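You operate a simulated robot arm through the tools that you are given. There is no shell and no other tool. Be economical: measure what you need, move in short steps, check, and stop when the job is done.

Carry out the task below with a simulated robot arm. There is one attempt and no reset: what you move stays moved.

TASK
Unlock the main switch, switch on, test the lamps and set both knobs by Batch 26.

Only the result counts: the job must be done as asked and must still hold three seconds after the hand-in. Knocking over, shifting, dropping, spilling or breaking anything else fails it.

THE ROBOT
A 7-joint arm with a two-finger gripper, on a carriage that runs on a rail from [1190, 3] to [-1190, -3] (x, y) and turns from -3.56 to 2.234 rad about z. Base frame: it is fixed where the carriage stands at the start and does not move with it; the origin is on the floor, on the carriage's upright axis, x ahead of it, y to its left, z up. Units: mm, rad, N and s.
Its first joint turns from -2.601 to 2.601 rad. Places, roughly: air knob [1200, -900, 1100]; black stop button [900, -900, 1300]; card [800, -900, 1500]; drum lock [800, -900, 1000]; drum speed knob [1100, -900, 1100]; drum switch [900, -900, 1000]; main lock [1100, -900, 1000]; main switch [1200, -900, 1000]; panel drum button [1100, -900, 1300]; panel extractor button [1200, -900, 1300]; panel incline button [1000, -900, 1300]; panel red button [700, -900, 1100]; panel reset button [800, -900, 1300]; panel trough button [1000, -900, 1300]; pull handle [800, -900, 800]; white button [700, -900, 1300]. Payload 2.45 kg.
The TCP is the grasp point between the finger pads, 26 mm short of the fingertips. In the tool frame z runs along the fingers and y along their closing line. Largest opening 96 mm; the body of the gripper starts 69 mm behind the TCP.
Orientation is told as [roll, pitch, yaw] about the base's x, y, z axes, in that order, counted from this pose: with the fingers straight down and closing along the base's y, the tool's x points along the base's -x, its y along +y and its z along -z.

THE INTERFACE
- The arm moves only by the tool jog_arm. Its argument "deltas" is a list of rows, each a list of 7 numbers: the shift along the tool's x, y, z in mm, then the turn, a rotation vector about the tool's x, y, z in rad, then the closure, from 0 (fully open) to 1 (shut). In form: [[dx, dy, dz, wx, wy, wz, fingers], ...]. A call has 1 to 20 rows; each row is the pose to reach, as a shift and turn from the pose commanded when the call began, along the tool's axes at that moment. Each row takes 0.2 s and may step no farther than 50 mm and 0.15 rad from the row before; otherwise, or with a gripper value out of range, the whole call is refused. Where a pose cannot be reached the arm comes as near as it can. A force on the tool above 40 N (or 10 N above the force at the start of the call, whichever is more), or a blocked arm, ends the call early, and 0.2 s more pass. The fingers move at their own pace and stop on an object; they squeeze with about 25 N. The grip force told is the motor's: it shows also when the fingers shut on nothing. Time passes only in rows, and 0.2 s behind the last, so rows that repeat a pose let the fingers close. The reply holds the time, the measured pose of the TCP, the force on the tool along the base axes, the opening and the grip force, in the units named above and with some noise, with the torque about the TCP (base axes, N m) and any sound that the robot's microphone picked up.
- Cameras (640 x 400 px; columns grow to the right, rows downward): "scene" is now at [-4.6, 85.1, 1507.7]; the picture's right is [-0.86, -0.52, 0.00], its down [-0.15, 0.26, -0.95] and it looks along [0.49, -0.82, -0.30] (base axes); focal length 283 px, centre (320, 200). "wrist" rides on the gripper at [82, 3, -98] in the tool frame; the picture's right is [-0.04, 1.00, 0.00], its down [-0.73, -0.03, -0.68] and it looks along [-0.68, -0.03, 0.73] (tool axes); focal length 256 px, centre (320, 200).
- snapshot(camera): a new picture of that camera. No time passes.
- raise_lower(by): slides the trunk up (or, below 0, down) by that many mm; the arm and the scene camera ride with it, the base frame stays. It gives what a move gives, with no picture.
- base_move(legs): drives the robot by 1 to 6 legs, each [ahead, left, turn to the left] in mm, mm and rad, along the robot's own axes; the way and the turn of a leg run together, so that a leg with both is an arc; at most 1500 mm and 3.142 rad a leg. The arm and the cameras ride along, it lands a little off, and it stops where it bumps. It keeps to its track: a leg is cut to what the track allows. It gives what a move gives.
- pan_tilt(pan, tilt): turns the head with the scene camera to pan (to the left, within 2.705 rad either way) and tilt (down, from -0.506 to 1.204), counted from straight ahead of the robot. It gives what a move gives.
- locate(camera, pixels): for up to 12 pixels [column, row] of the newest picture of that camera ("zoom" is the newest enlarged one), the place [x, y, z] in the base frame of the surface seen there, good to about 2 mm, but the place of the scene camera against the robot may be out by one fixed shift of up to 12 mm in any direction. No time passes.
- enlarge(camera, box): a new picture of the part [left, top, right, bottom] of that camera's present view, enlarged. No time passes.
- job_done(): hands the job in; it is judged then, once.

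Go step by step. Measure first, check grasps and placings, and put right what went wrong. The budget is 80 turns and 52 pictures, counting those below and the enlarged ones. Unless the task says otherwise, let go and move clear before handing in, and close with one line.

The tools are called after "Call:" by a JSON object that holds its "name" and its "arguments". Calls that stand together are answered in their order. jog_arm: Moves the arm, as the interface text tells. Its arguments: {"type":"object","properties":{"deltas":{"type":"array","items":{"type":"array","items":{"type":"number"}}}},"required":["deltas"]} The other tools are called the same way: raise_lower (by) slides the trunk up or down; base_move (legs) drives the base; pan_tilt (pan, tilt) turns the head that bears the scene camera; snapshot (camera) takes a picture; locate (camera, pixels) gives the place of the surface under pixels of a picture; enlarge (camera, box) takes an enlarged picture of a part of a camera's view; job_done () hands the job in.

At the start:

```text
t: 0.0
eef_pos: [464.9, -785.0, 1160.5]
orientation: [-0.001, 0.0, 0.002]
wrist_force: [-0.5, -0.3, -0.2]
torque: [-0.01, 0.02, 0.01]
grip_width: 96.2
gripper_force: 0.1
trunk travel left (down, up): [-466.0, 244.0]
robot x, y, heading: [-2.6, 4.0, 0.005]
head pan, tilt: [-1.03, 0.304]
```

scene: 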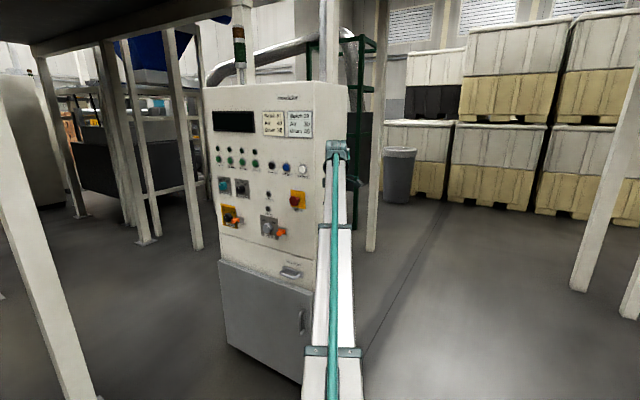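
wrist: 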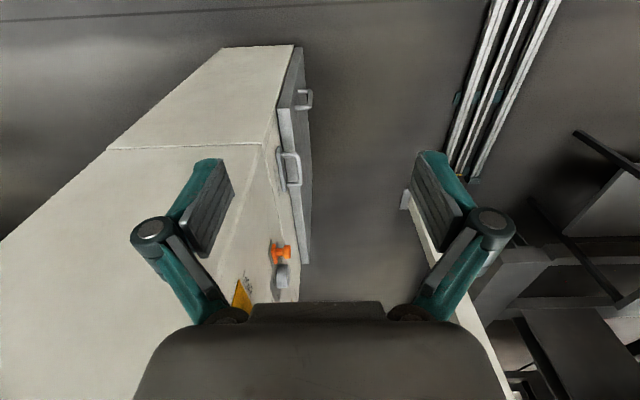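

The panel (px 200-350, rows 85-380) faces the rail, with a card at about (285,123). I'll enlarge the card and the controls.

Call:
{"name": "enlarge", "arguments": {"camera": "scene", "box": [255, 100, 325, 144]}}

Call:
{"name": "enlarge", "arguments": {"camera": "scene", "box": [200, 140, 328, 250]}}

```text
9.09 times, centred on (290, 122) of scene
```

zoom: 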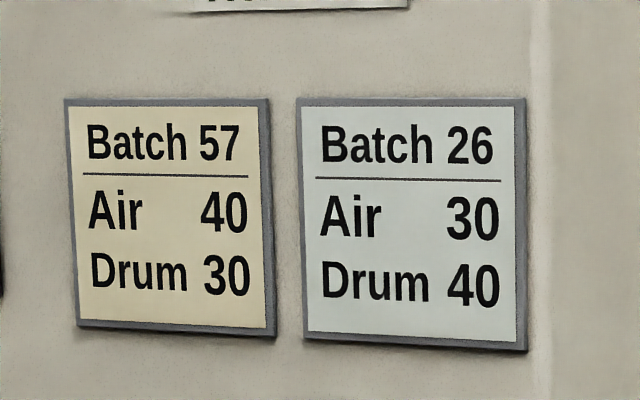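

```text
3.64 times, centred on (264, 195) of scene
```

zoom: 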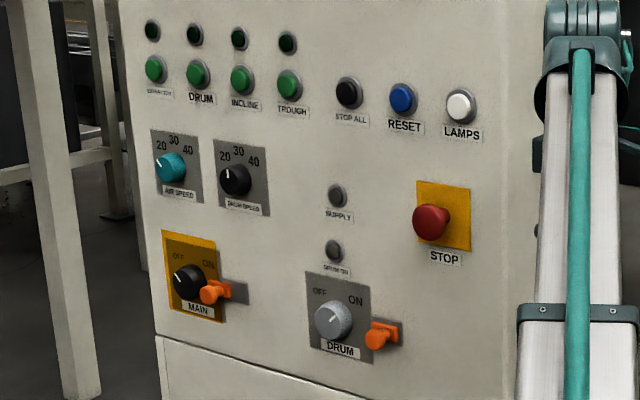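

Batch 26 reads Air 30, Drum 40. The white button is LAMPS; orange bolts lock the switches. Next I'll measure the control places.

Call:
{"name": "locate", "arguments": {"camera": "zoom", "pixels": [[170, 167], [234, 181], [188, 282], [211, 291], [241, 292], [459, 104], [170, 313], [130, 200], [500, 330], [500, 150], [155, 150], [430, 222]]}}

```text
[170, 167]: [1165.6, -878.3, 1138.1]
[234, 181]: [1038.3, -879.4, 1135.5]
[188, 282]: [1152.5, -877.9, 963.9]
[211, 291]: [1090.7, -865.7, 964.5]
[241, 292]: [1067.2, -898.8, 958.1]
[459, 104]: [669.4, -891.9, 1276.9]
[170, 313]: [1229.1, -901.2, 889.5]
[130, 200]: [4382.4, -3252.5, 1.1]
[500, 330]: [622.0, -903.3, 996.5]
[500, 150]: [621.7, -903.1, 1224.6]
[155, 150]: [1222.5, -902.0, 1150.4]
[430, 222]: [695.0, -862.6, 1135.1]
```

The panel face is at y≈-902 facing +y. I'll back the hand away and turn the fingers to point along -y, then drive.

Call:
{"name": "jog_arm", "arguments": {"deltas": [[0, 15, 0, 0.1428, 0, 0, 0], [0, 30, 0, 0.2856, 0, 0, 0], [0, 45, 0, 0.4284, 0, 0, 0], [0, 60, 0, 0.5712, 0, 0, 0], [0, 75, 0, 0.714, 0, 0, 0], [0, 90, 0, 0.8568, 0, 0, 0], [0, 105, 0, 0.9996, 0, 0, 0], [0, 120, 0, 1.1424, 0, 0, 0], [0, 135, 0, 1.2852, 0, 0, 0], [0, 145, 0, 1.428, 0, 0, 0], [0, 150, 0, 1.5708, 0, 0, 0], [0, 150, 0, 1.5708, 0, 0, 0]]}}

Call:
{"name": "base_move", "arguments": {"legs": [[700, 0, 0]]}}

Call:
{"name": "snapshot", "arguments": {"camera": "wrist"}}

Call:
{"name": "snapshot", "arguments": {"camera": "scene"}}

```text
t: 2.6
eef_pos: [465.1, -637.0, 1161.4]
orientation: [-1.572, 0.001, 0.001]
wrist_force: [0.2, -0.4, -0.1]
torque: [0.03, -0.02, 0.03]
grip_width: 96.0
gripper_force: 0.1
trunk travel left (down, up): [-466.0, 244.0]
robot x, y, heading: [2.7, 2.4, 0.002]
head pan, tilt: [-1.03, 0.304]
```

```text
t: 6.5
eef_pos: [1162.2, -636.4, 1161.3]
orientation: [-1.57, 0.001, -0.007]
wrist_force: [-0.5, -0.2, 0.2]
torque: [-0.05, 0.05, 0.0]
grip_width: 96.0
gripper_force: 0.1
trunk travel left (down, up): [-466.0, 244.0]
robot x, y, heading: [704.0, 1.0, -0.004]
head pan, tilt: [-1.03, 0.304]
```

```text
47 pictures are left
```

wrist: 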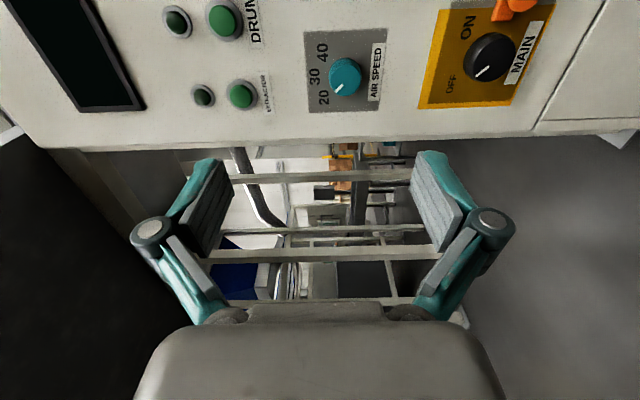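

```text
46 pictures are left
```

scene: 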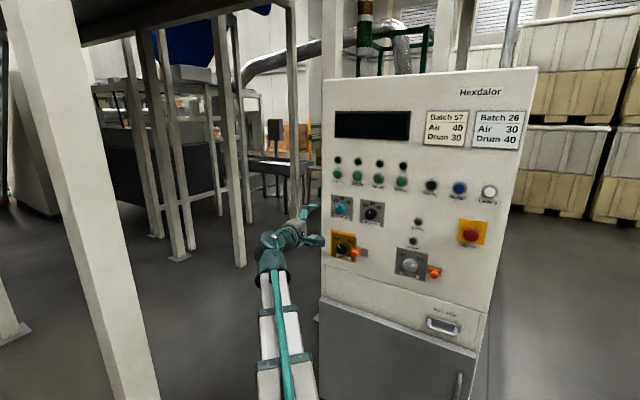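

The hand is clear, left of the panel. I'll turn the head to centre the panel and get a close look at the main switch, lock and knobs.

Call:
{"name": "pan_tilt", "arguments": {"pan": -1.25, "tilt": 0.4}}

Call:
{"name": "enlarge", "arguments": {"camera": "scene", "box": [260, 130, 370, 240]}}

Call:
{"name": "locate", "arguments": {"camera": "wrist", "pixels": [[345, 77], [491, 57], [477, 71], [337, 90], [515, 8], [440, 110], [500, 125], [320, 115]]}}

```text
t: 7.2
eef_pos: [1161.6, -638.5, 1161.5]
orientation: [-1.571, 0.0, -0.006]
wrist_force: [-0.5, 0.1, -0.6]
torque: [0.04, 0.01, -0.01]
grip_width: 95.9
gripper_force: 0.0
trunk travel left (down, up): [-466.0, 244.0]
robot x, y, heading: [702.3, 1.8, -0.006]
head pan, tilt: [-1.25, 0.4]
```

```text
3.64 times, centred on (315, 185) of scene
```

zoom: 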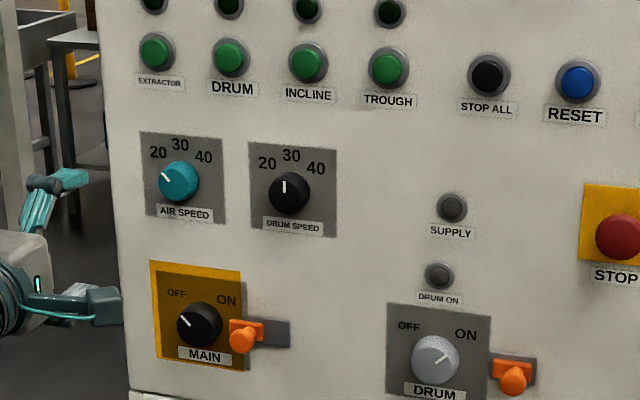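

```text
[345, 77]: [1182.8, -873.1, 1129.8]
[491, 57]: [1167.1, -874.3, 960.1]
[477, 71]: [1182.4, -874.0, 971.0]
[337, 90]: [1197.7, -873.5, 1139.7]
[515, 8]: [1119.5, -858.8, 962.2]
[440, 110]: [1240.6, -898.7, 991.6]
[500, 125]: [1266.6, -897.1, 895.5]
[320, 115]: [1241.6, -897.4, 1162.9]
```

Wrist view puts the main lock's orange knob at about (1119, -859, 962). I'll go in front of it with fingers half open.

Call:
{"name": "jog_arm", "arguments": {"deltas": [[7, 33, 23, 0, 0, 0, 0.2], [14, 66, 46, 0, 0, 0, 0.4], [21, 99, 70, 0, 0, 0, 0.4], [28, 132, 94, 0, 0, 0, 0.4], [35, 165, 118, 0, 0, 0, 0.4], [43, 199, 140, 0, 0, 0, 0.4], [43, 199, 140, 0, 0, 0, 0.4]]}}

Call:
{"name": "snapshot", "arguments": {"camera": "wrist"}}

```text
t: 8.8
eef_pos: [1118.7, -778.0, 961.4]
orientation: [-1.57, 0.001, -0.007]
wrist_force: [-0.8, -0.9, 0.1]
torque: [-0.02, -0.03, 0.03]
grip_width: 57.4
gripper_force: 0.1
trunk travel left (down, up): [-466.0, 244.0]
robot x, y, heading: [701.8, -0.6, -0.004]
head pan, tilt: [-1.25, 0.4]
```

```text
44 pictures are left
```

wrist: 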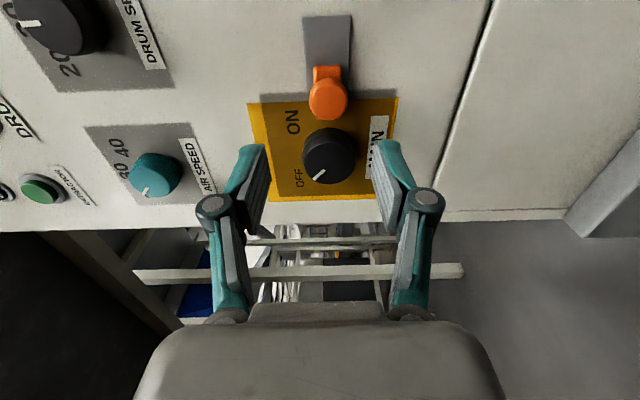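

Call:
{"name": "locate", "arguments": {"camera": "wrist", "pixels": [[327, 101], [327, 115], [313, 100], [344, 100], [326, 72], [330, 20], [330, 155], [320, 172], [307, 155], [354, 155], [154, 174], [145, 190]]}}

Call:
{"name": "enlarge", "arguments": {"camera": "wrist", "box": [240, 0, 420, 210]}}

```text
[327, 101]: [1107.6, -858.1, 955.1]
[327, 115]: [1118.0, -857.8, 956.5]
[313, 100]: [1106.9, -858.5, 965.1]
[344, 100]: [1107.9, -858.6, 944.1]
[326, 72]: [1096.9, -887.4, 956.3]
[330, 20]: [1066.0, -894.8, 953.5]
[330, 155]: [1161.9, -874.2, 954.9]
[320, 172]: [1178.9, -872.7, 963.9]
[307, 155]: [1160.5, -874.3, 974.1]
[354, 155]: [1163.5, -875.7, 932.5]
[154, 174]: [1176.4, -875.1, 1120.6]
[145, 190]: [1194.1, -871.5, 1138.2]
```

```text
1.90 times, centred on (330, 105) of wrist
```

zoom: 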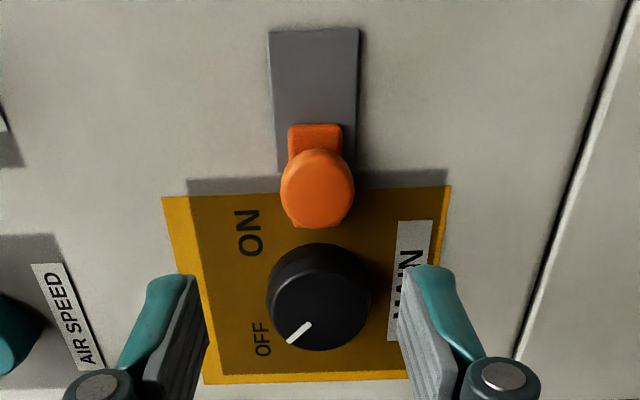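

Lock knob centre ≈ (1108, 954), front -858. I'll grasp it with TCP at y≈-856.

Call:
{"name": "jog_arm", "arguments": {"deltas": [[10, 7, 30, 0, 0, 0, 0.4], [10, 7, 60, 0, 0, 0, 0.4], [10, 7, 77, 0, 0, 0, 0.4], [10, 7, 77, 0, 0, 0, 1], [10, 7, 77, 0, 0, 0, 1], [10, 7, 77, 0, 0, 0, 1], [10, 7, 77, 0, 0, 0, 1]]}}

Call:
{"name": "snapshot", "arguments": {"camera": "wrist"}}

```text
t: 10.4
eef_pos: [1107.3, -853.6, 954.8]
orientation: [-1.571, 0.0, -0.007]
wrist_force: [0.9, -2.1, 2.6]
torque: [-0.03, -0.01, 0.1]
grip_width: 26.3
gripper_force: 45.3
trunk travel left (down, up): [-466.0, 244.0]
robot x, y, heading: [702.1, 4.9, -0.007]
head pan, tilt: [-1.25, 0.4]
```

```text
42 pictures are left
```

wrist: 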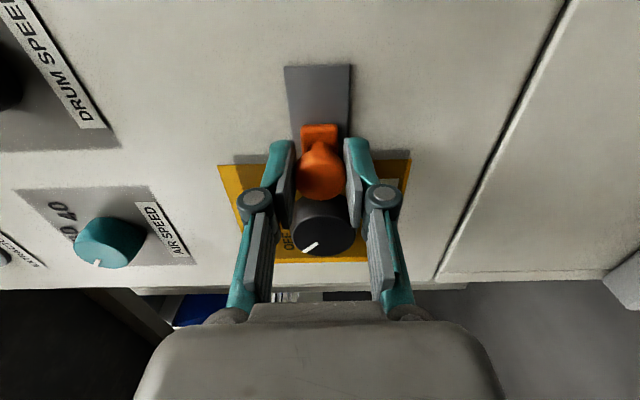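

Knob gripped (26 mm). Now I slide it along -x (tool +x) in small steps.

Call:
{"name": "jog_arm", "arguments": {"deltas": [[5, 0, 0, 0, 0, 0, 1], [10, 0, 0, 0, 0, 0, 1], [15, 0, 0, 0, 0, 0, 1], [20, 0, 0, 0, 0, 0, 1], [25, 0, 0, 0, 0, 0, 1], [30, 0, 0, 0, 0, 0, 1], [35, 0, 0, 0, 0, 0, 1], [40, 0, 0, 0, 0, 0, 1], [45, 0, 0, 0, 0, 0, 1], [50, 0, 0, 0, 0, 0, 1]]}}

Call:
{"name": "snapshot", "arguments": {"camera": "wrist"}}

```text
t: 12.2
eef_pos: [1079.1, -854.3, 954.0]
orientation: [-1.572, 0.003, 0.015]
wrist_force: [7.2, -2.9, -1.3]
torque: [0.11, -0.04, 0.59]
grip_width: 25.8
gripper_force: 45.1
trunk travel left (down, up): [-466.0, 244.0]
robot x, y, heading: [702.6, 1.3, -0.006]
head pan, tilt: [-1.25, 0.4]
stopped in row 9: the force on the tool passed its limit at 41 N (the readings are from after the stop); the commanded pose is now the measured one
```

```text
41 pictures are left
```

wrist: 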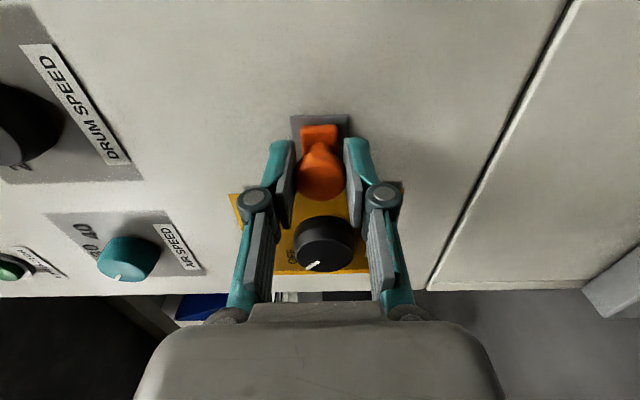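

The lock moved 28 mm to the end of its track. Release, back off and check.

Call:
{"name": "jog_arm", "arguments": {"deltas": [[0, 0, 0, 0, 0, 0, 0.5], [0, 0, 0, 0, 0, 0, 0.3], [0, 0, -40, 0, 0.015, 0, 0.2], [0, 0, -75, 0, 0.015, 0, 0.2], [-40, 0, -75, 0, 0.015, 0, 0.2], [-83, 0, -75, 0, 0.015, 0, 0.2]]}}

Call:
{"name": "snapshot", "arguments": {"camera": "wrist"}}

```text
t: 13.6
eef_pos: [1159.0, -778.8, 955.6]
orientation: [-1.571, -0.001, -0.005]
wrist_force: [-0.2, 0.2, -0.9]
torque: [-0.03, 0.03, 0.04]
grip_width: 76.8
gripper_force: 0.0
trunk travel left (down, up): [-466.0, 244.0]
robot x, y, heading: [702.7, -0.2, -0.008]
head pan, tilt: [-1.25, 0.4]
```

```text
40 pictures are left
```

wrist: 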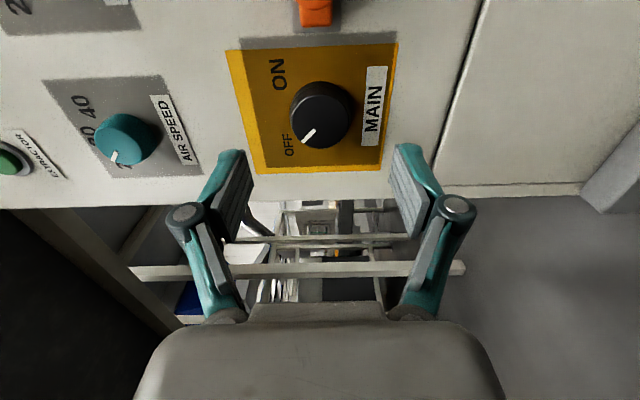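

Lock stays open (316,12). Locating the main knob's face for a grip.

Call:
{"name": "locate", "arguments": {"camera": "wrist", "pixels": [[318, 112], [318, 95], [318, 135], [295, 115], [343, 115], [128, 137], [106, 140], [151, 140], [128, 120], [128, 155]]}}

```text
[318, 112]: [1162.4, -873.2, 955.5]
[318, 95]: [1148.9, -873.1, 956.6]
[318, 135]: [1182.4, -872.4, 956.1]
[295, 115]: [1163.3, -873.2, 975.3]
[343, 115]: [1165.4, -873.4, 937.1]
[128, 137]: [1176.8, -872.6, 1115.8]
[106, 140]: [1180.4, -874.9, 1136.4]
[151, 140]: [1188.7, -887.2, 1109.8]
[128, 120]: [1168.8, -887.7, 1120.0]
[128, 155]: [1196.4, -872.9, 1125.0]
```

Main knob centre ≈ (1163, 955.5), face at -873. I'll pre-turn the hand by -0.785, advance and grip.

Call:
{"name": "jog_arm", "arguments": {"deltas": [[-4, 0, 0, 0, 0, -0.13, 0.3], [-4, 0, 0, 0, 0, -0.26, 0.35], [-4, 0, 0, 0, 0, -0.39, 0.35], [-4, 0, 0, 0, 0, -0.52, 0.35], [-4, 0, 0, 0, 0, -0.65, 0.35], [-4, 0, 10, 0, 0, -0.785, 0.35], [-4, 0, 50, 0, 0, -0.785, 0.35], [-4, 0, 86, 0, 0, -0.785, 0.35], [-4, 0, 86, 0, 0, -0.785, 0.35], [-4, 0, 86, 0, 0, -0.785, 1], [-4, 0, 86, 0, 0, -0.785, 1], [-4, 0, 86, 0, 0, -0.785, 1]]}}

Call:
{"name": "snapshot", "arguments": {"camera": "wrist"}}

```text
t: 16.3
eef_pos: [1166.2, -861.4, 959.4]
orientation: [-1.582, 0.784, -0.003]
wrist_force: [1.2, 4.4, 9.5]
torque: [0.41, -0.07, -0.15]
grip_width: 49.6
gripper_force: 44.9
trunk travel left (down, up): [-466.0, 244.0]
robot x, y, heading: [702.7, 0.8, -0.0]
head pan, tilt: [-1.25, 0.4]
stopped in row 12: the force on the tool passed its limit at 42 N (the readings are from after the stop); the commanded pose is now the measured one
```

```text
39 pictures are left
```

wrist: 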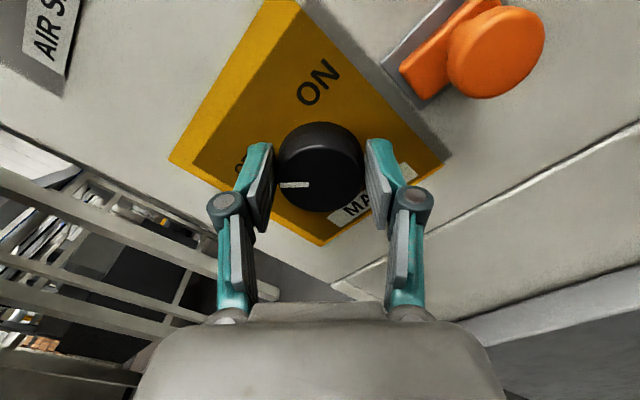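

Width 49.6 with the pads close against the knob; the hand drifted about 5 mm to self-centre. I'll hold closed there and check.

Call:
{"name": "jog_arm", "arguments": {"deltas": [[0, 0, 0, 0, 0, 0, 1], [0, 0, 0, 0, 0, 0, 1], [0, 0, 0, 0, 0, 0, 1]]}}

Call:
{"name": "enlarge", "arguments": {"camera": "wrist", "box": [220, 100, 420, 250]}}

```text
t: 17.1
eef_pos: [1166.2, -860.9, 960.8]
orientation: [-1.579, 0.788, -0.001]
wrist_force: [2.9, 6.5, 12.8]
torque: [-0.52, -0.1, -0.13]
grip_width: 49.4
gripper_force: 44.4
trunk travel left (down, up): [-466.0, 244.0]
robot x, y, heading: [703.8, 4.1, -0.006]
head pan, tilt: [-1.25, 0.4]
```

```text
2.67 times, centred on (320, 175) of wrist
```

zoom: 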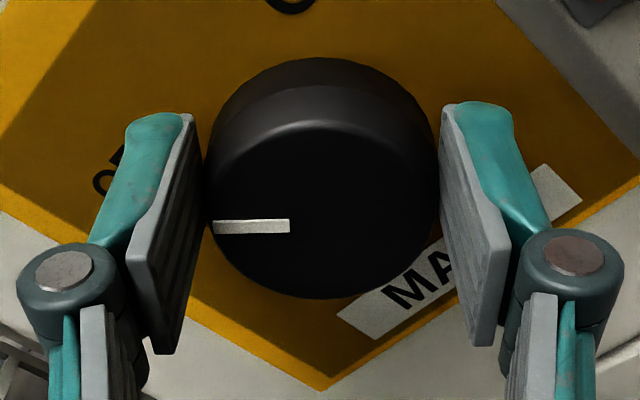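

Call:
{"name": "locate", "arguments": {"camera": "zoom", "pixels": [[320, 200], [215, 200], [435, 200], [322, 125], [322, 290], [322, 75], [190, 125], [445, 110], [150, 250], [480, 240]]}}

```text
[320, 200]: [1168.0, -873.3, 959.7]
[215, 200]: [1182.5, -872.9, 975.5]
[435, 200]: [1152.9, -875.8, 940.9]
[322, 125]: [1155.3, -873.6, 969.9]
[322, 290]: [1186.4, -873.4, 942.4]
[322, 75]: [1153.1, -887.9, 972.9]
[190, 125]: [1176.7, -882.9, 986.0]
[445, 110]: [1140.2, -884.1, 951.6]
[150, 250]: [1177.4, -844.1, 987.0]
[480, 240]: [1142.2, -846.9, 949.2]
```

Knob is between the pads (about 3-4 mm off-centre along the fingers' width). I'll turn clockwise in steps, centring as I go.

Call:
{"name": "jog_arm", "arguments": {"deltas": [[-2, 0, 0, 0, 0, 0, 1], [-3, 0, 0, 0, 0, 0.1, 1], [-3, 0, 0, 0, 0, 0.2, 1], [-3, 0, 0, 0, 0, 0.3, 1], [-3, 0, 0, 0, 0, 0.4, 1]]}}

Call:
{"name": "snapshot", "arguments": {"camera": "wrist"}}

```text
t: 18.3
eef_pos: [1165.3, -861.4, 957.1]
orientation: [-1.576, 0.383, -0.002]
wrist_force: [-13.9, 17.2, 8.3]
torque: [-0.77, 0.01, -0.92]
grip_width: 49.5
gripper_force: 44.5
trunk travel left (down, up): [-466.0, 244.0]
robot x, y, heading: [703.4, -0.4, -0.005]
head pan, tilt: [-1.25, 0.4]
```

```text
37 pictures are left
```

wrist: 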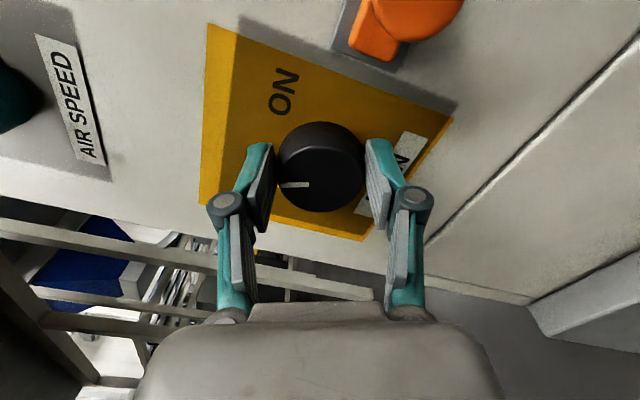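

The pointer turns with the hand. Continue to the ON mark.

Call:
{"name": "jog_arm", "arguments": {"deltas": [[0, 0, 0, 0, 0, 0.12, 1], [0, 0, 0, 0, 0, 0.24, 1], [0, 0, 0, 0, 0, 0.36, 1], [0, 0, 0, 0, 0, 0.48, 1], [0, 0, 0, 0, 0, 0.6, 1], [0, 0, 0, 0, 0, 0.72, 1], [0, 0, 0, 0, 0, 0.84, 1], [0, 0, 0, 0, 0, 0.96, 1], [0, 0, 0, 0, 0, 1.06, 1], [0, 0, 0, 0, 0, 1.17, 1], [0, 0, 0, 0, 0, 1.22, 1]]}}

Call:
{"name": "snapshot", "arguments": {"camera": "wrist"}}

Call:
{"name": "snapshot", "arguments": {"camera": "scene"}}

```text
t: 19.1
eef_pos: [1164.8, -861.7, 957.0]
orientation: [-1.574, 0.03, -0.005]
wrist_force: [-3.6, 4.4, 1.4]
torque: [-0.21, 0.0, 0.47]
grip_width: 49.7
gripper_force: 44.6
trunk travel left (down, up): [-466.0, 244.0]
robot x, y, heading: [702.9, 1.1, -0.004]
head pan, tilt: [-1.25, 0.4]
stopped in row 4: the force on the tool passed its limit at 42 N (the readings are from after the stop); the commanded pose is now the measured one
```

```text
36 pictures are left
```

wrist: 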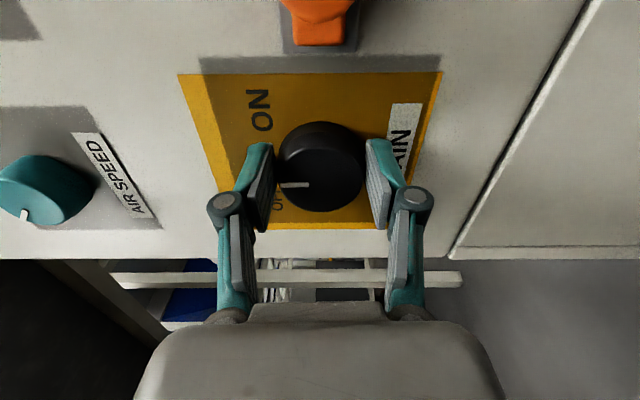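

```text
35 pictures are left
```

scene: 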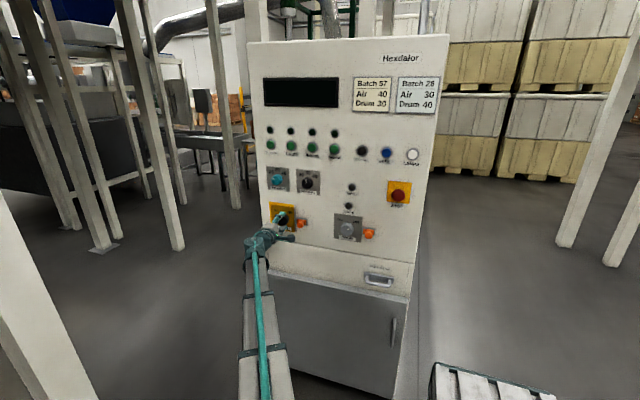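

Pointer is now straight up (halfway); the force limit tripped but forces have relaxed. Continue.

Call:
{"name": "jog_arm", "arguments": {"deltas": [[0, 0, 0, 0, 0, 0.1, 1], [0, 0, 0, 0, 0, 0.2, 1], [0, 0, 0, 0, 0, 0.3, 1], [0, 0, 0, 0, 0, 0.4, 1], [0, 0, 0, 0, 0, 0.5, 1], [0, 0, 0, 0, 0, 0.6, 1], [0, 0, 0, 0, 0, 0.7, 1], [0, 0, 0, 0, 0, 0.8, 1], [0, 0, 0, 0, 0, 0.85, 1]]}}

Call:
{"name": "snapshot", "arguments": {"camera": "wrist"}}

```text
t: 20.5
eef_pos: [1165.6, -861.9, 949.6]
orientation: [-1.565, -0.539, -0.005]
wrist_force: [-0.8, -0.2, -4.5]
torque: [-0.44, -0.01, 0.34]
grip_width: 49.6
gripper_force: 44.8
trunk travel left (down, up): [-466.0, 244.0]
robot x, y, heading: [701.8, -2.2, -0.004]
head pan, tilt: [-1.25, 0.4]
stopped in row 6: the force on the tool passed its limit at 41 N (the readings are from after the stop); the commanded pose is now the measured one
```

```text
34 pictures are left
```

wrist: 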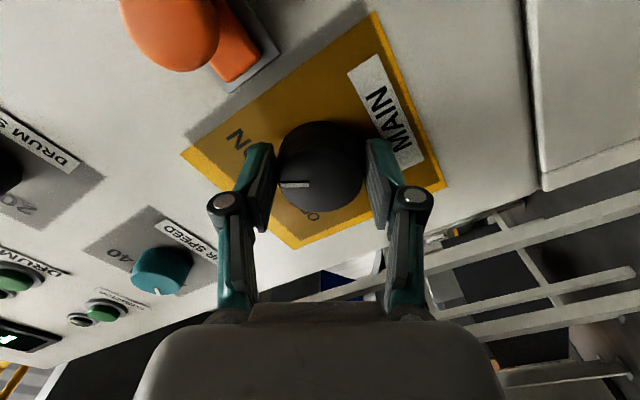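

Pointer is near ON with ~0.25 rad left. Finish the turn.

Call:
{"name": "jog_arm", "arguments": {"deltas": [[0, 0, 0, 0, 0, 0.08, 1], [0, 0, 0, 0, 0, 0.16, 1], [0, 0, 0, 0, 0, 0.24, 1], [0, 0, 0, 0, 0, 0.28, 1], [0, 0, 0, 0, 0, 0.28, 1]]}}

Call:
{"name": "snapshot", "arguments": {"camera": "scene"}}

```text
t: 21.7
eef_pos: [1167.7, -861.7, 950.6]
orientation: [-1.565, -0.817, -0.005]
wrist_force: [3.1, 7.1, -18.2]
torque: [0.02, 0.92, 0.44]
grip_width: 49.5
gripper_force: 45.3
trunk travel left (down, up): [-466.0, 244.0]
robot x, y, heading: [701.3, 6.6, -0.002]
head pan, tilt: [-1.25, 0.4]
```

```text
33 pictures are left
```

scene: 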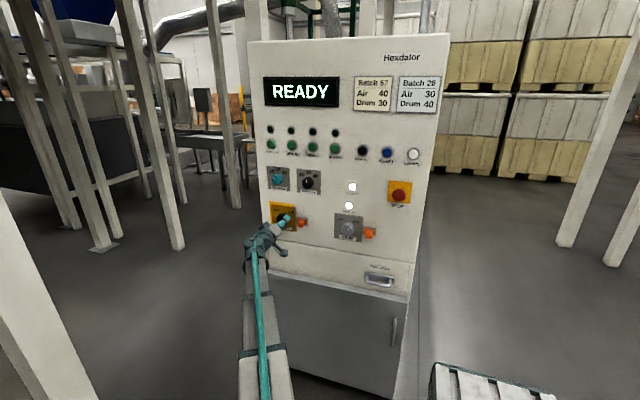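

The display reads READY and lamps lit: main is on. Release, back off, straighten the hand.

Call:
{"name": "jog_arm", "arguments": {"deltas": [[0, 0, 0, 0, 0, 0, 0.35], [0, 0, 0, 0, 0, 0, 0.3], [0, 0, 0, 0, 0, 0, 0.3], [0, 0, -40, 0, 0, 0, 0.3], [0, 0, -80, 0, 0, 0, 0.3], [0, 0, -120, 0, 0, 0, 0.4], [0, 0, -150, 0, 0, -0.14, 0.6], [0, 0, -150, 0, 0, -0.28, 0.8], [0, 0, -150, 0, 0, -0.42, 1], [0, 0, -150, 0, 0, -0.56, 1], [0, 0, -150, 0, 0, -0.7, 1], [0, 0, -150, 0, 0, -0.817, 1], [0, 0, -150, 0, 0, -0.817, 1]]}}

Call:
{"name": "enlarge", "arguments": {"camera": "scene", "box": [255, 60, 435, 250]}}

```text
t: 24.5
eef_pos: [1166.2, -712.0, 953.7]
orientation: [-1.569, 0.001, -0.004]
wrist_force: [-0.2, 1.4, -0.2]
torque: [-0.01, -0.01, 0.02]
grip_width: 0.1
gripper_force: 24.7
trunk travel left (down, up): [-466.0, 244.0]
robot x, y, heading: [700.6, 0.6, -0.002]
head pan, tilt: [-1.25, 0.4]
```

```text
2.11 times, centred on (345, 155) of scene
```

zoom: 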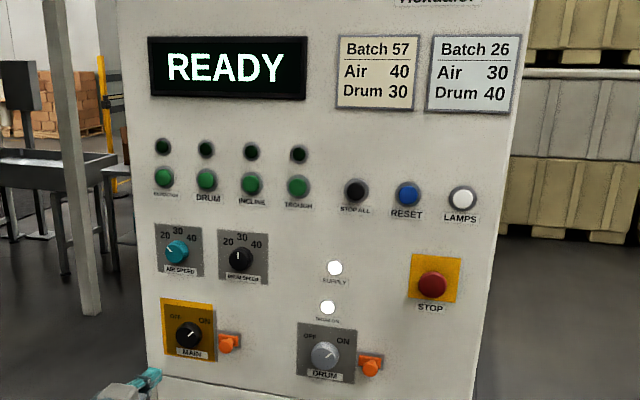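

Main points at ON, supply lit. Locate LAMPS (462,197) and references in this zoom to calibrate.

Call:
{"name": "locate", "arguments": {"camera": "zoom", "pixels": [[462, 197], [408, 194], [189, 335], [177, 251], [241, 258]]}}

Call:
{"name": "jog_arm", "arguments": {"deltas": [[40, -25, 0, 0, 0, 0, 1], [80, -50, 0, 0, 0, 0, 1], [120, -75, 0, 0, 0, 0, 1], [160, -100, 0, 0, 0, 0, 1], [200, -125, 0, 0, 0, 0, 1], [240, -150, 0, 0, 0, 0, 1], [280, -175, 0, 0, 0, 0, 1], [320, -200, 0, 0, 0, 0, 1], [360, -225, 0, 0, 0, 0, 1], [400, -250, 0, 0, 0, 0, 1], [440, -275, 0, 0, 0, 0, 1], [484, -300, 0, 0, 0, 0, 1], [484, -314, 0, 0, 0, 0, 1], [484, -314, 0, 0, 0, 0, 1]]}}

Call:
{"name": "snapshot", "arguments": {"camera": "wrist"}}

```text
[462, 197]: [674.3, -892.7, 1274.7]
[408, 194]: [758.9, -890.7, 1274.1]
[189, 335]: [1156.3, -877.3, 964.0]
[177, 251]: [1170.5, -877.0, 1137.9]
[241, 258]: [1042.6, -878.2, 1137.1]
```

```text
refused: row 12 steps farther than a row can; nothing moved
```

```text
31 pictures are left
```

wrist: 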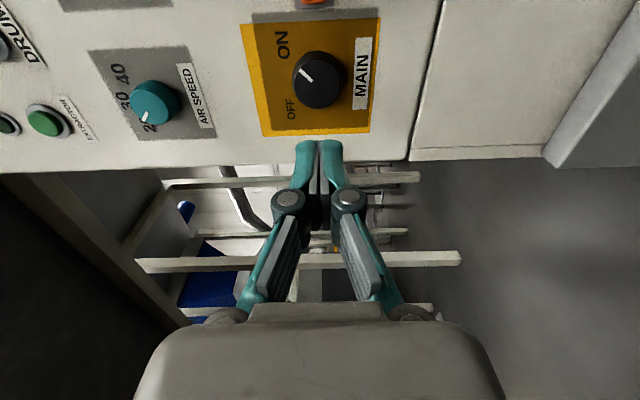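

Step too long; redo with finer rows, aiming at LAMPS ≈ (683, 1266).

Call:
{"name": "jog_arm", "arguments": {"deltas": [[40, -26, 0, 0, 0, 0, 1], [80, -52, 0, 0, 0, 0, 1], [120, -78, 0, 0, 0, 0, 1], [160, -104, 0, 0, 0, 0, 1], [200, -130, 0, 0, 0, 0, 1], [240, -156, 0, 0, 0, 0, 1], [280, -182, 0, 0, 0, 0, 1], [320, -208, 0, 0, 0, 0, 1], [360, -234, 0, 0, 0, 0, 1], [400, -260, 0, 0, 0, 0, 1], [440, -286, 0, 0, 0, 0, 1], [482, -312, 0, 0, 0, 0, 1], [482, -312, 40, 0, 0, 0, 1], [482, -312, 60, 0, 0, 0, 1], [482, -312, 60, 0, 0, 0, 1]]}}

Call:
{"name": "snapshot", "arguments": {"camera": "wrist"}}

```text
t: 27.7
eef_pos: [682.5, -770.6, 1262.6]
orientation: [-1.569, -0.003, -0.003]
wrist_force: [-0.6, -0.5, 0.0]
torque: [0.01, -0.01, 0.05]
grip_width: 0.2
gripper_force: 24.7
trunk travel left (down, up): [-466.0, 244.0]
robot x, y, heading: [703.7, 3.0, -0.004]
head pan, tilt: [-1.25, 0.4]
```

```text
30 pictures are left
```

wrist: 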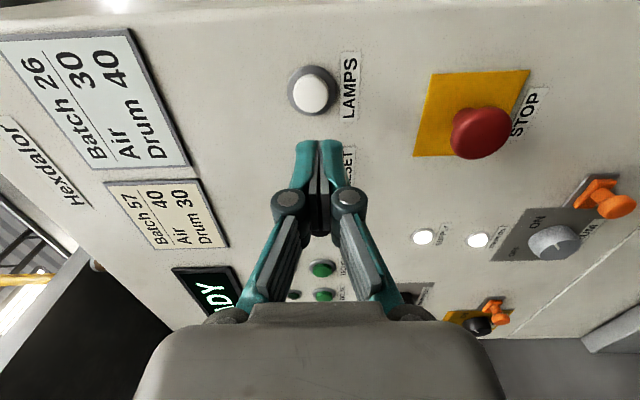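

Call:
{"name": "locate", "arguments": {"camera": "wrist", "pixels": [[310, 95], [296, 95], [325, 95], [310, 80], [310, 110], [335, 60]]}}

```text
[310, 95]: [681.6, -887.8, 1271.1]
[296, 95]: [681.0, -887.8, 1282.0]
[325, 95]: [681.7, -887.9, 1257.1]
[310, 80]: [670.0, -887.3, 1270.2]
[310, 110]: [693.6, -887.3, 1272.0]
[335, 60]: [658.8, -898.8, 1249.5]
```

Button face is centred at (681.5, -887.5, 1270.5). Approach and press gently with closed fingertips.

Call:
{"name": "jog_arm", "arguments": {"deltas": [[1, -8, 40, 0, 0, 0, 1], [1, -8, 80, 0, 0, 0, 1], [1, -8, 88, 0, 0, 0, 1], [1, -8, 91, 0, 0, 0, 1], [1, -8, 93, 0, 0, 0, 1], [1, -8, 95, 0, 0, 0, 1], [1, -8, 96, 0, 0, 0, 1], [1, -8, 96, 0, 0, 0, 1], [1, -8, 96, 0, 0, 0, 1]]}}

Call:
{"name": "snapshot", "arguments": {"camera": "scene"}}

```text
t: 29.7
eef_pos: [683.0, -866.5, 1272.0]
orientation: [-1.568, -0.003, -0.003]
wrist_force: [-0.3, 4.2, -1.5]
torque: [0.02, 0.03, 0.03]
grip_width: 5.9
gripper_force: 28.2
trunk travel left (down, up): [-466.0, 244.0]
robot x, y, heading: [700.2, 4.4, -0.003]
head pan, tilt: [-1.25, 0.4]
heard: click
```

```text
29 pictures are left
```

scene: 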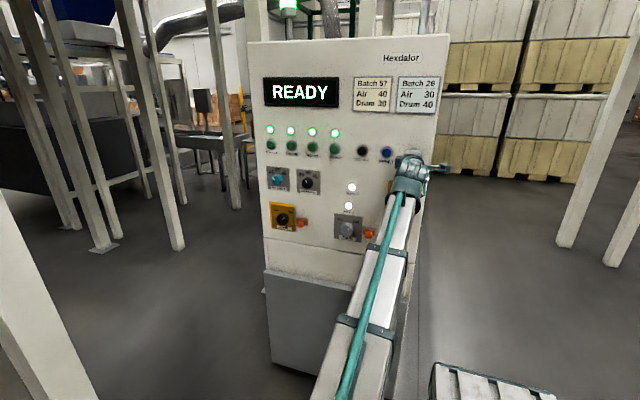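

Click heard and all four lamps lit under test. Hold briefly, retreat, then go before the drum speed knob.

Call:
{"name": "jog_arm", "arguments": {"deltas": [[0, 0, 0, 0, 0, 0, 1], [0, 0, 0, 0, 0, 0, 1], [0, 0, 0, 0, 0, 0, 1], [0, 0, -50, 0, 0, 0, 1], [0, 0, -95, 0, 0, 0, 1], [-37, 14, -110, 0, 0, 0, 0.8], [-74, 28, -110, 0, 0, 0, 0.6], [-111, 42, -110, 0, 0, 0, 0.4], [-148, 56, -110, 0, 0, 0, 0.3], [-185, 70, -110, 0, 0, 0, 0.3], [-222, 84, -110, 0, 0, 0, 0.3], [-259, 98, -110, 0, 0, 0, 0.3], [-296, 112, -110, 0, 0, 0, 0.3], [-333, 126, -110, 0, 0, 0, 0.3], [-370, 142, -105, 0, 0, 0, 0.3], [-370, 142, -105, 0, 0, 0, 0.3]]}}

Call:
{"name": "snapshot", "arguments": {"camera": "wrist"}}

```text
t: 33.1
eef_pos: [1053.8, -762.8, 1129.6]
orientation: [-1.569, -0.003, -0.005]
wrist_force: [0.6, 0.0, -0.4]
torque: [-0.01, 0.0, -0.01]
grip_width: 67.4
gripper_force: 0.1
trunk travel left (down, up): [-466.0, 244.0]
robot x, y, heading: [703.1, 2.5, -0.0]
head pan, tilt: [-1.25, 0.4]
```

```text
28 pictures are left
```

wrist: 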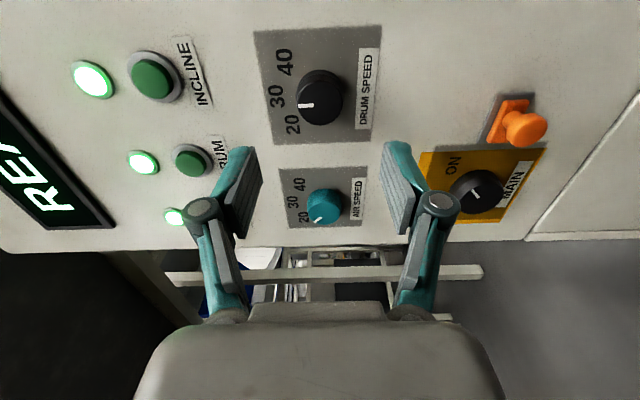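

Lamps still lit for now (will watch). Locate the drum knob face.

Call:
{"name": "locate", "arguments": {"camera": "wrist", "pixels": [[319, 100], [299, 103], [342, 103], [319, 82], [319, 123], [308, 105], [300, 106], [322, 205], [306, 207], [342, 207], [322, 192], [322, 221]]}}

Call:
{"name": "enlarge", "arguments": {"camera": "wrist", "box": [240, 20, 400, 240]}}

```text
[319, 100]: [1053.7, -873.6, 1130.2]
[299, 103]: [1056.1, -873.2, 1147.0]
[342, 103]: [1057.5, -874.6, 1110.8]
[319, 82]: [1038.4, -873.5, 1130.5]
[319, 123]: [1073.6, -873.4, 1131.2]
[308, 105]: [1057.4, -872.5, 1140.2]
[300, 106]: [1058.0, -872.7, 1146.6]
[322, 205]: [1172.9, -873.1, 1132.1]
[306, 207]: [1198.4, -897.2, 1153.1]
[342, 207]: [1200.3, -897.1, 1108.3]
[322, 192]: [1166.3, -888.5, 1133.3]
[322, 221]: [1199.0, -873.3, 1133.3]
```

```text
1.82 times, centred on (320, 130) of wrist
```

zoom: 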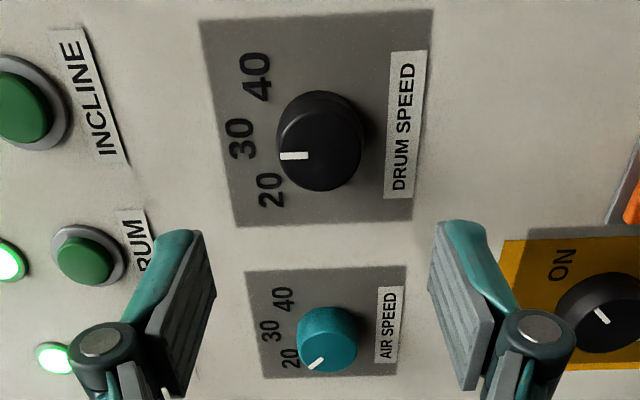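

Call:
{"name": "locate", "arguments": {"camera": "zoom", "pixels": [[271, 190], [242, 138], [257, 77], [291, 357], [271, 330], [284, 299], [324, 357], [312, 367], [320, 185], [320, 92]]}}

```text
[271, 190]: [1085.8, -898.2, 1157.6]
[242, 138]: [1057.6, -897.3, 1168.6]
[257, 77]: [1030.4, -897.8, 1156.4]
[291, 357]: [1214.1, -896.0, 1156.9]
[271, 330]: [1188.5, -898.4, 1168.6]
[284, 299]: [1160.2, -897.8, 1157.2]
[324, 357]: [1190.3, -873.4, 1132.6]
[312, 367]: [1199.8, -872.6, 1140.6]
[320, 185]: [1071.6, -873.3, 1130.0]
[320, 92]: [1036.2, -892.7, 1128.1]
```

Labels sit at ±45° about centre (1057.5, 1129): drum needs +45° (30→40); air centre (1187, 1129) needs +45° (20→30). Grip the drum knob.

Call:
{"name": "jog_arm", "arguments": {"deltas": [[-4, 0.6, 40, 0, 0, 0, 0.3], [-4, 0.6, 80, 0, 0, 0, 0.3], [-4, 0.6, 99, 0, 0, 0, 0.3], [-4, 0.6, 99, 0, 0, 0, 0.6], [-4, 0.6, 99, 0, 0, 0, 0.8], [-4, 0.6, 99, 0, 0, 0, 0.8], [-4, 0.6, 99, 0, 0, 0, 1], [-4, 0.6, 99, 0, 0, 0, 1]]}}

Call:
{"name": "snapshot", "arguments": {"camera": "wrist"}}

```text
t: 34.9
eef_pos: [1056.2, -862.7, 1130.7]
orientation: [-1.57, -0.001, -0.004]
wrist_force: [2.1, -9.2, 8.7]
torque: [-0.26, 0.0, 0.26]
grip_width: 39.8
gripper_force: 45.4
trunk travel left (down, up): [-466.0, 244.0]
robot x, y, heading: [701.1, 2.2, -0.003]
head pan, tilt: [-1.25, 0.4]
```

```text
26 pictures are left
```

wrist: 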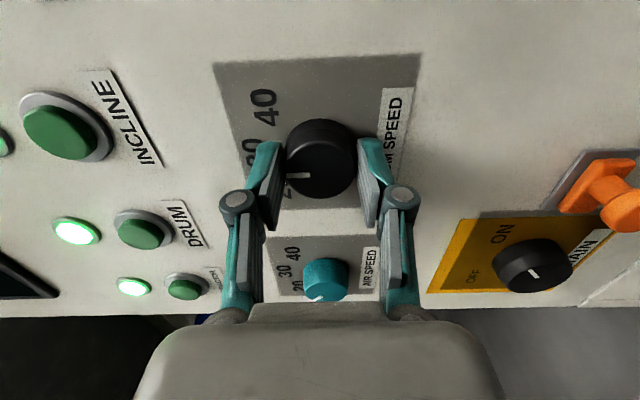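

Gripped (39.8 mm). Turn +0.785.

Call:
{"name": "jog_arm", "arguments": {"deltas": [[0, 0, 0, 0, 0, 0.08, 1], [0, 0, 0, 0, 0, 0.16, 1], [0, 0, 0, 0, 0, 0.24, 1], [0, 0, 0, 0, 0, 0.32, 1], [0, 0, 0, 0, 0, 0.4, 1], [0, 0, 0, 0, 0, 0.48, 1], [0, 0, 0, 0, 0, 0.56, 1], [0, 0, 0, 0, 0, 0.64, 1], [0, 0, 0, 0, 0, 0.72, 1], [0, 0, 0, 0, 0, 0.785, 1], [0, 0, 0, 0, 0, 0.785, 1]]}}

Call:
{"name": "snapshot", "arguments": {"camera": "wrist"}}

```text
t: 37.3
eef_pos: [1057.0, -861.1, 1129.8]
orientation: [-1.57, -0.786, -0.004]
wrist_force: [8.5, -21.3, 21.3]
torque: [-0.14, -0.02, -0.1]
grip_width: 39.9
gripper_force: 44.9
trunk travel left (down, up): [-466.0, 244.0]
robot x, y, heading: [702.3, 1.8, -0.004]
head pan, tilt: [-1.25, 0.4]
```

```text
25 pictures are left
```

wrist: 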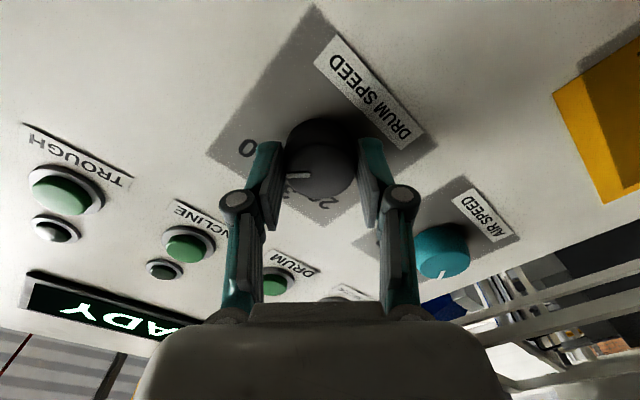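

Drum knob followed and test lamps went off by themselves. Release, back off, straighten, inspect.

Call:
{"name": "jog_arm", "arguments": {"deltas": [[0, 0, 0, 0, 0, 0, 0.5], [0, 0, 0, 0, 0, 0, 0.35], [0, 0, 0, 0, 0, 0, 0.35], [0, 0, -40, 0, 0, 0, 0.35], [0, 0, -80, 0, 0, 0, 0.35], [0, 0, -100, 0, 0, -0.13, 0.35], [0, 0, -100, 0, 0, -0.26, 0.35], [0, 0, -100, 0, 0, -0.39, 0.35], [0, 0, -100, 0, 0, -0.52, 0.35], [0, 0, -100, 0, 0, -0.65, 0.35], [0, 0, -100, 0, 0, -0.785, 0.35], [0, 0, -100, 0, 0, -0.785, 0.35]]}}

Call:
{"name": "enlarge", "arguments": {"camera": "wrist", "box": [240, 20, 400, 240]}}

```text
t: 39.9
eef_pos: [1056.8, -761.8, 1129.8]
orientation: [-1.569, 0.0, -0.004]
wrist_force: [0.5, -1.0, -0.2]
torque: [-0.02, 0.03, 0.01]
grip_width: 62.3
gripper_force: 0.0
trunk travel left (down, up): [-466.0, 244.0]
robot x, y, heading: [700.2, 1.3, -0.003]
head pan, tilt: [-1.25, 0.4]
```

```text
1.82 times, centred on (320, 130) of wrist
```

zoom: 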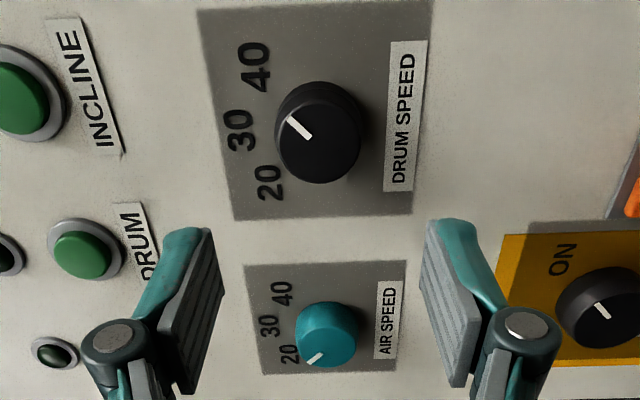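

Call:
{"name": "locate", "arguments": {"camera": "zoom", "pixels": [[310, 136], [291, 120], [596, 306], [608, 318], [309, 364], [323, 353]]}}

Call:
{"name": "jog_arm", "arguments": {"deltas": [[-40, 0, 0, 0, 0, 0, 0.35], [-80, 0, 0, 0, 0, 0, 0.35], [-120, 0, 0, 0, 0, 0, 0.35], [-130.5, 0, 0, 0, 0, 0, 0.35], [-130.5, 0.8, 40, 0, 0, 0, 0.35], [-130.5, 0.8, 80, 0, 0, 0, 0.35], [-130.5, 0.8, 99, 0, 0, 0, 0.35], [-130.5, 0.8, 99, 0, 0, 0, 0.6], [-130.5, 0.8, 99, 0, 0, 0, 0.8], [-130.5, 0.8, 99, 0, 0, 0, 0.8], [-130.5, 0.8, 99, 0, 0, 0, 1], [-130.5, 0.8, 99, 0, 0, 0, 1]]}}

Call:
{"name": "snapshot", "arguments": {"camera": "wrist"}}

```text
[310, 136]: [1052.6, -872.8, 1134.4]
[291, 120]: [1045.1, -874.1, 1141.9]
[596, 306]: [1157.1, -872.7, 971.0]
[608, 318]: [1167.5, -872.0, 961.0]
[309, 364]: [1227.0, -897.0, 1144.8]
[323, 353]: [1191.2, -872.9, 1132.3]
```

```text
t: 42.5
eef_pos: [1186.8, -861.5, 1129.6]
orientation: [-1.572, -0.001, -0.002]
wrist_force: [2.5, -9.5, 17.5]
torque: [-0.45, -0.03, 0.0]
grip_width: 40.0
gripper_force: 45.0
trunk travel left (down, up): [-466.0, 244.0]
robot x, y, heading: [699.7, 2.6, -0.004]
head pan, tilt: [-1.25, 0.4]
```

```text
23 pictures are left
```

wrist: 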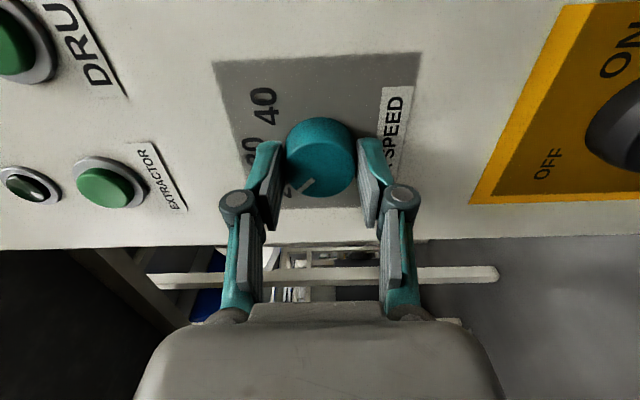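

Drum pointer is at 45° = 40. Air knob gripped; turn +0.785, then release, back off and straighten.

Call:
{"name": "jog_arm", "arguments": {"deltas": [[0, 0, 0, 0, 0, 0.08, 1], [0, 0, 0, 0, 0, 0.16, 1], [0, 0, 0, 0, 0, 0.24, 1], [0, 0, 0, 0, 0, 0.32, 1], [0, 0, 0, 0, 0, 0.4, 1], [0, 0, 0, 0, 0, 0.48, 1], [0, 0, 0, 0, 0, 0.56, 1], [0, 0, 0, 0, 0, 0.64, 1], [0, 0, 0, 0, 0, 0.72, 1], [0, 0, 0, 0, 0, 0.785, 1], [0, 0, 0, 0, 0, 0.785, 1]]}}

Call:
{"name": "snapshot", "arguments": {"camera": "wrist"}}

```text
t: 44.9
eef_pos: [1187.1, -860.9, 1129.2]
orientation: [-1.569, -0.789, -0.002]
wrist_force: [6.8, -22.0, 27.5]
torque: [-0.62, -0.02, 0.31]
grip_width: 39.8
gripper_force: 44.6
trunk travel left (down, up): [-466.0, 244.0]
robot x, y, heading: [703.9, 2.7, -0.001]
head pan, tilt: [-1.25, 0.4]
```

```text
22 pictures are left
```

wrist: 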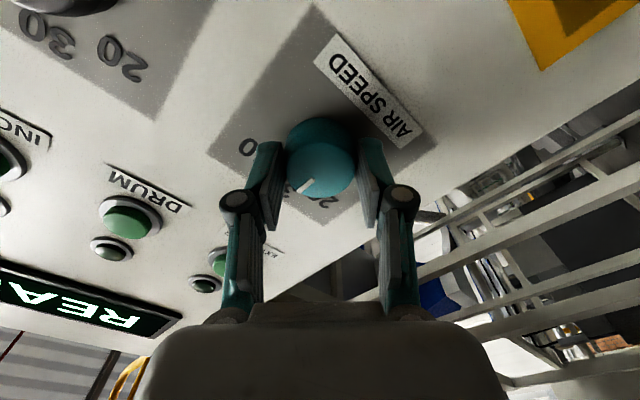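

The knob followed. Release and back off.

Call:
{"name": "jog_arm", "arguments": {"deltas": [[0, 0, 0, 0, 0, 0, 0.5], [0, 0, 0, 0, 0, 0, 0.35], [0, 0, 0, 0, 0, 0, 0.35], [0, 0, -40, 0, 0, 0, 0.35], [0, 0, -80, 0, 0, 0, 0.35], [0, 0, -120, 0, 0, -0.13, 0.35], [0, 0, -160, 0, 0, -0.26, 0.35], [0, 0, -160, 0, 0, -0.39, 0.35], [0, 0, -160, 0, 0, -0.52, 0.35], [0, 0, -160, 0, 0, -0.65, 0.35], [0, 0, -160, 0, 0, -0.785, 0.35], [0, 0, -160, 0, 0, -0.785, 0.35]]}}

Call:
{"name": "enlarge", "arguments": {"camera": "wrist", "box": [200, 0, 520, 200]}}

Call:
{"name": "enlarge", "arguments": {"camera": "scene", "box": [255, 60, 435, 250]}}

```text
t: 47.5
eef_pos: [1187.8, -700.8, 1129.5]
orientation: [-1.569, 0.0, -0.003]
wrist_force: [0.2, 0.4, 0.3]
torque: [0.02, 0.0, -0.01]
grip_width: 62.4
gripper_force: 0.1
trunk travel left (down, up): [-466.0, 244.0]
robot x, y, heading: [700.8, 3.5, -0.001]
head pan, tilt: [-1.25, 0.4]
```

```text
2.00 times, centred on (360, 100) of wrist
```

zoom: 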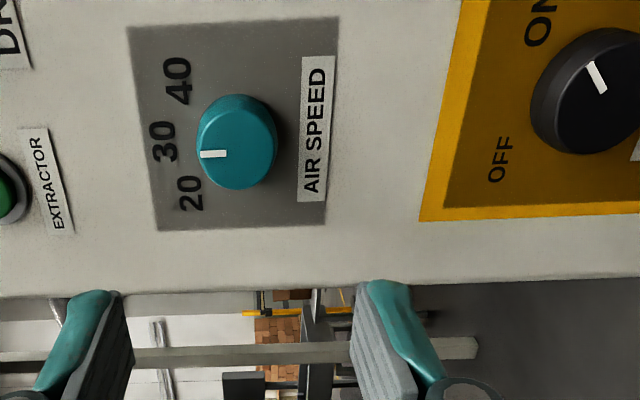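

```text
2.11 times, centred on (345, 155) of scene
```

zoom: 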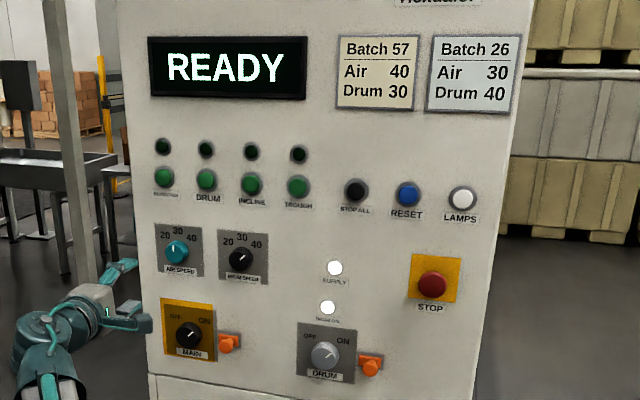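

Air points at 30, drum at 40 and main at ON. The display reads READY, the lamp test is done and the hand is clear. Handing in.

Call:
{"name": "job_done", "arguments": {}}

```text
The job is handed in.
```

I slid the main lock open and turned the main switch to ON. The display reads READY. The lamp test lit all four lamps, and both knobs are set for Batch 26: air at 30, drum at 40.
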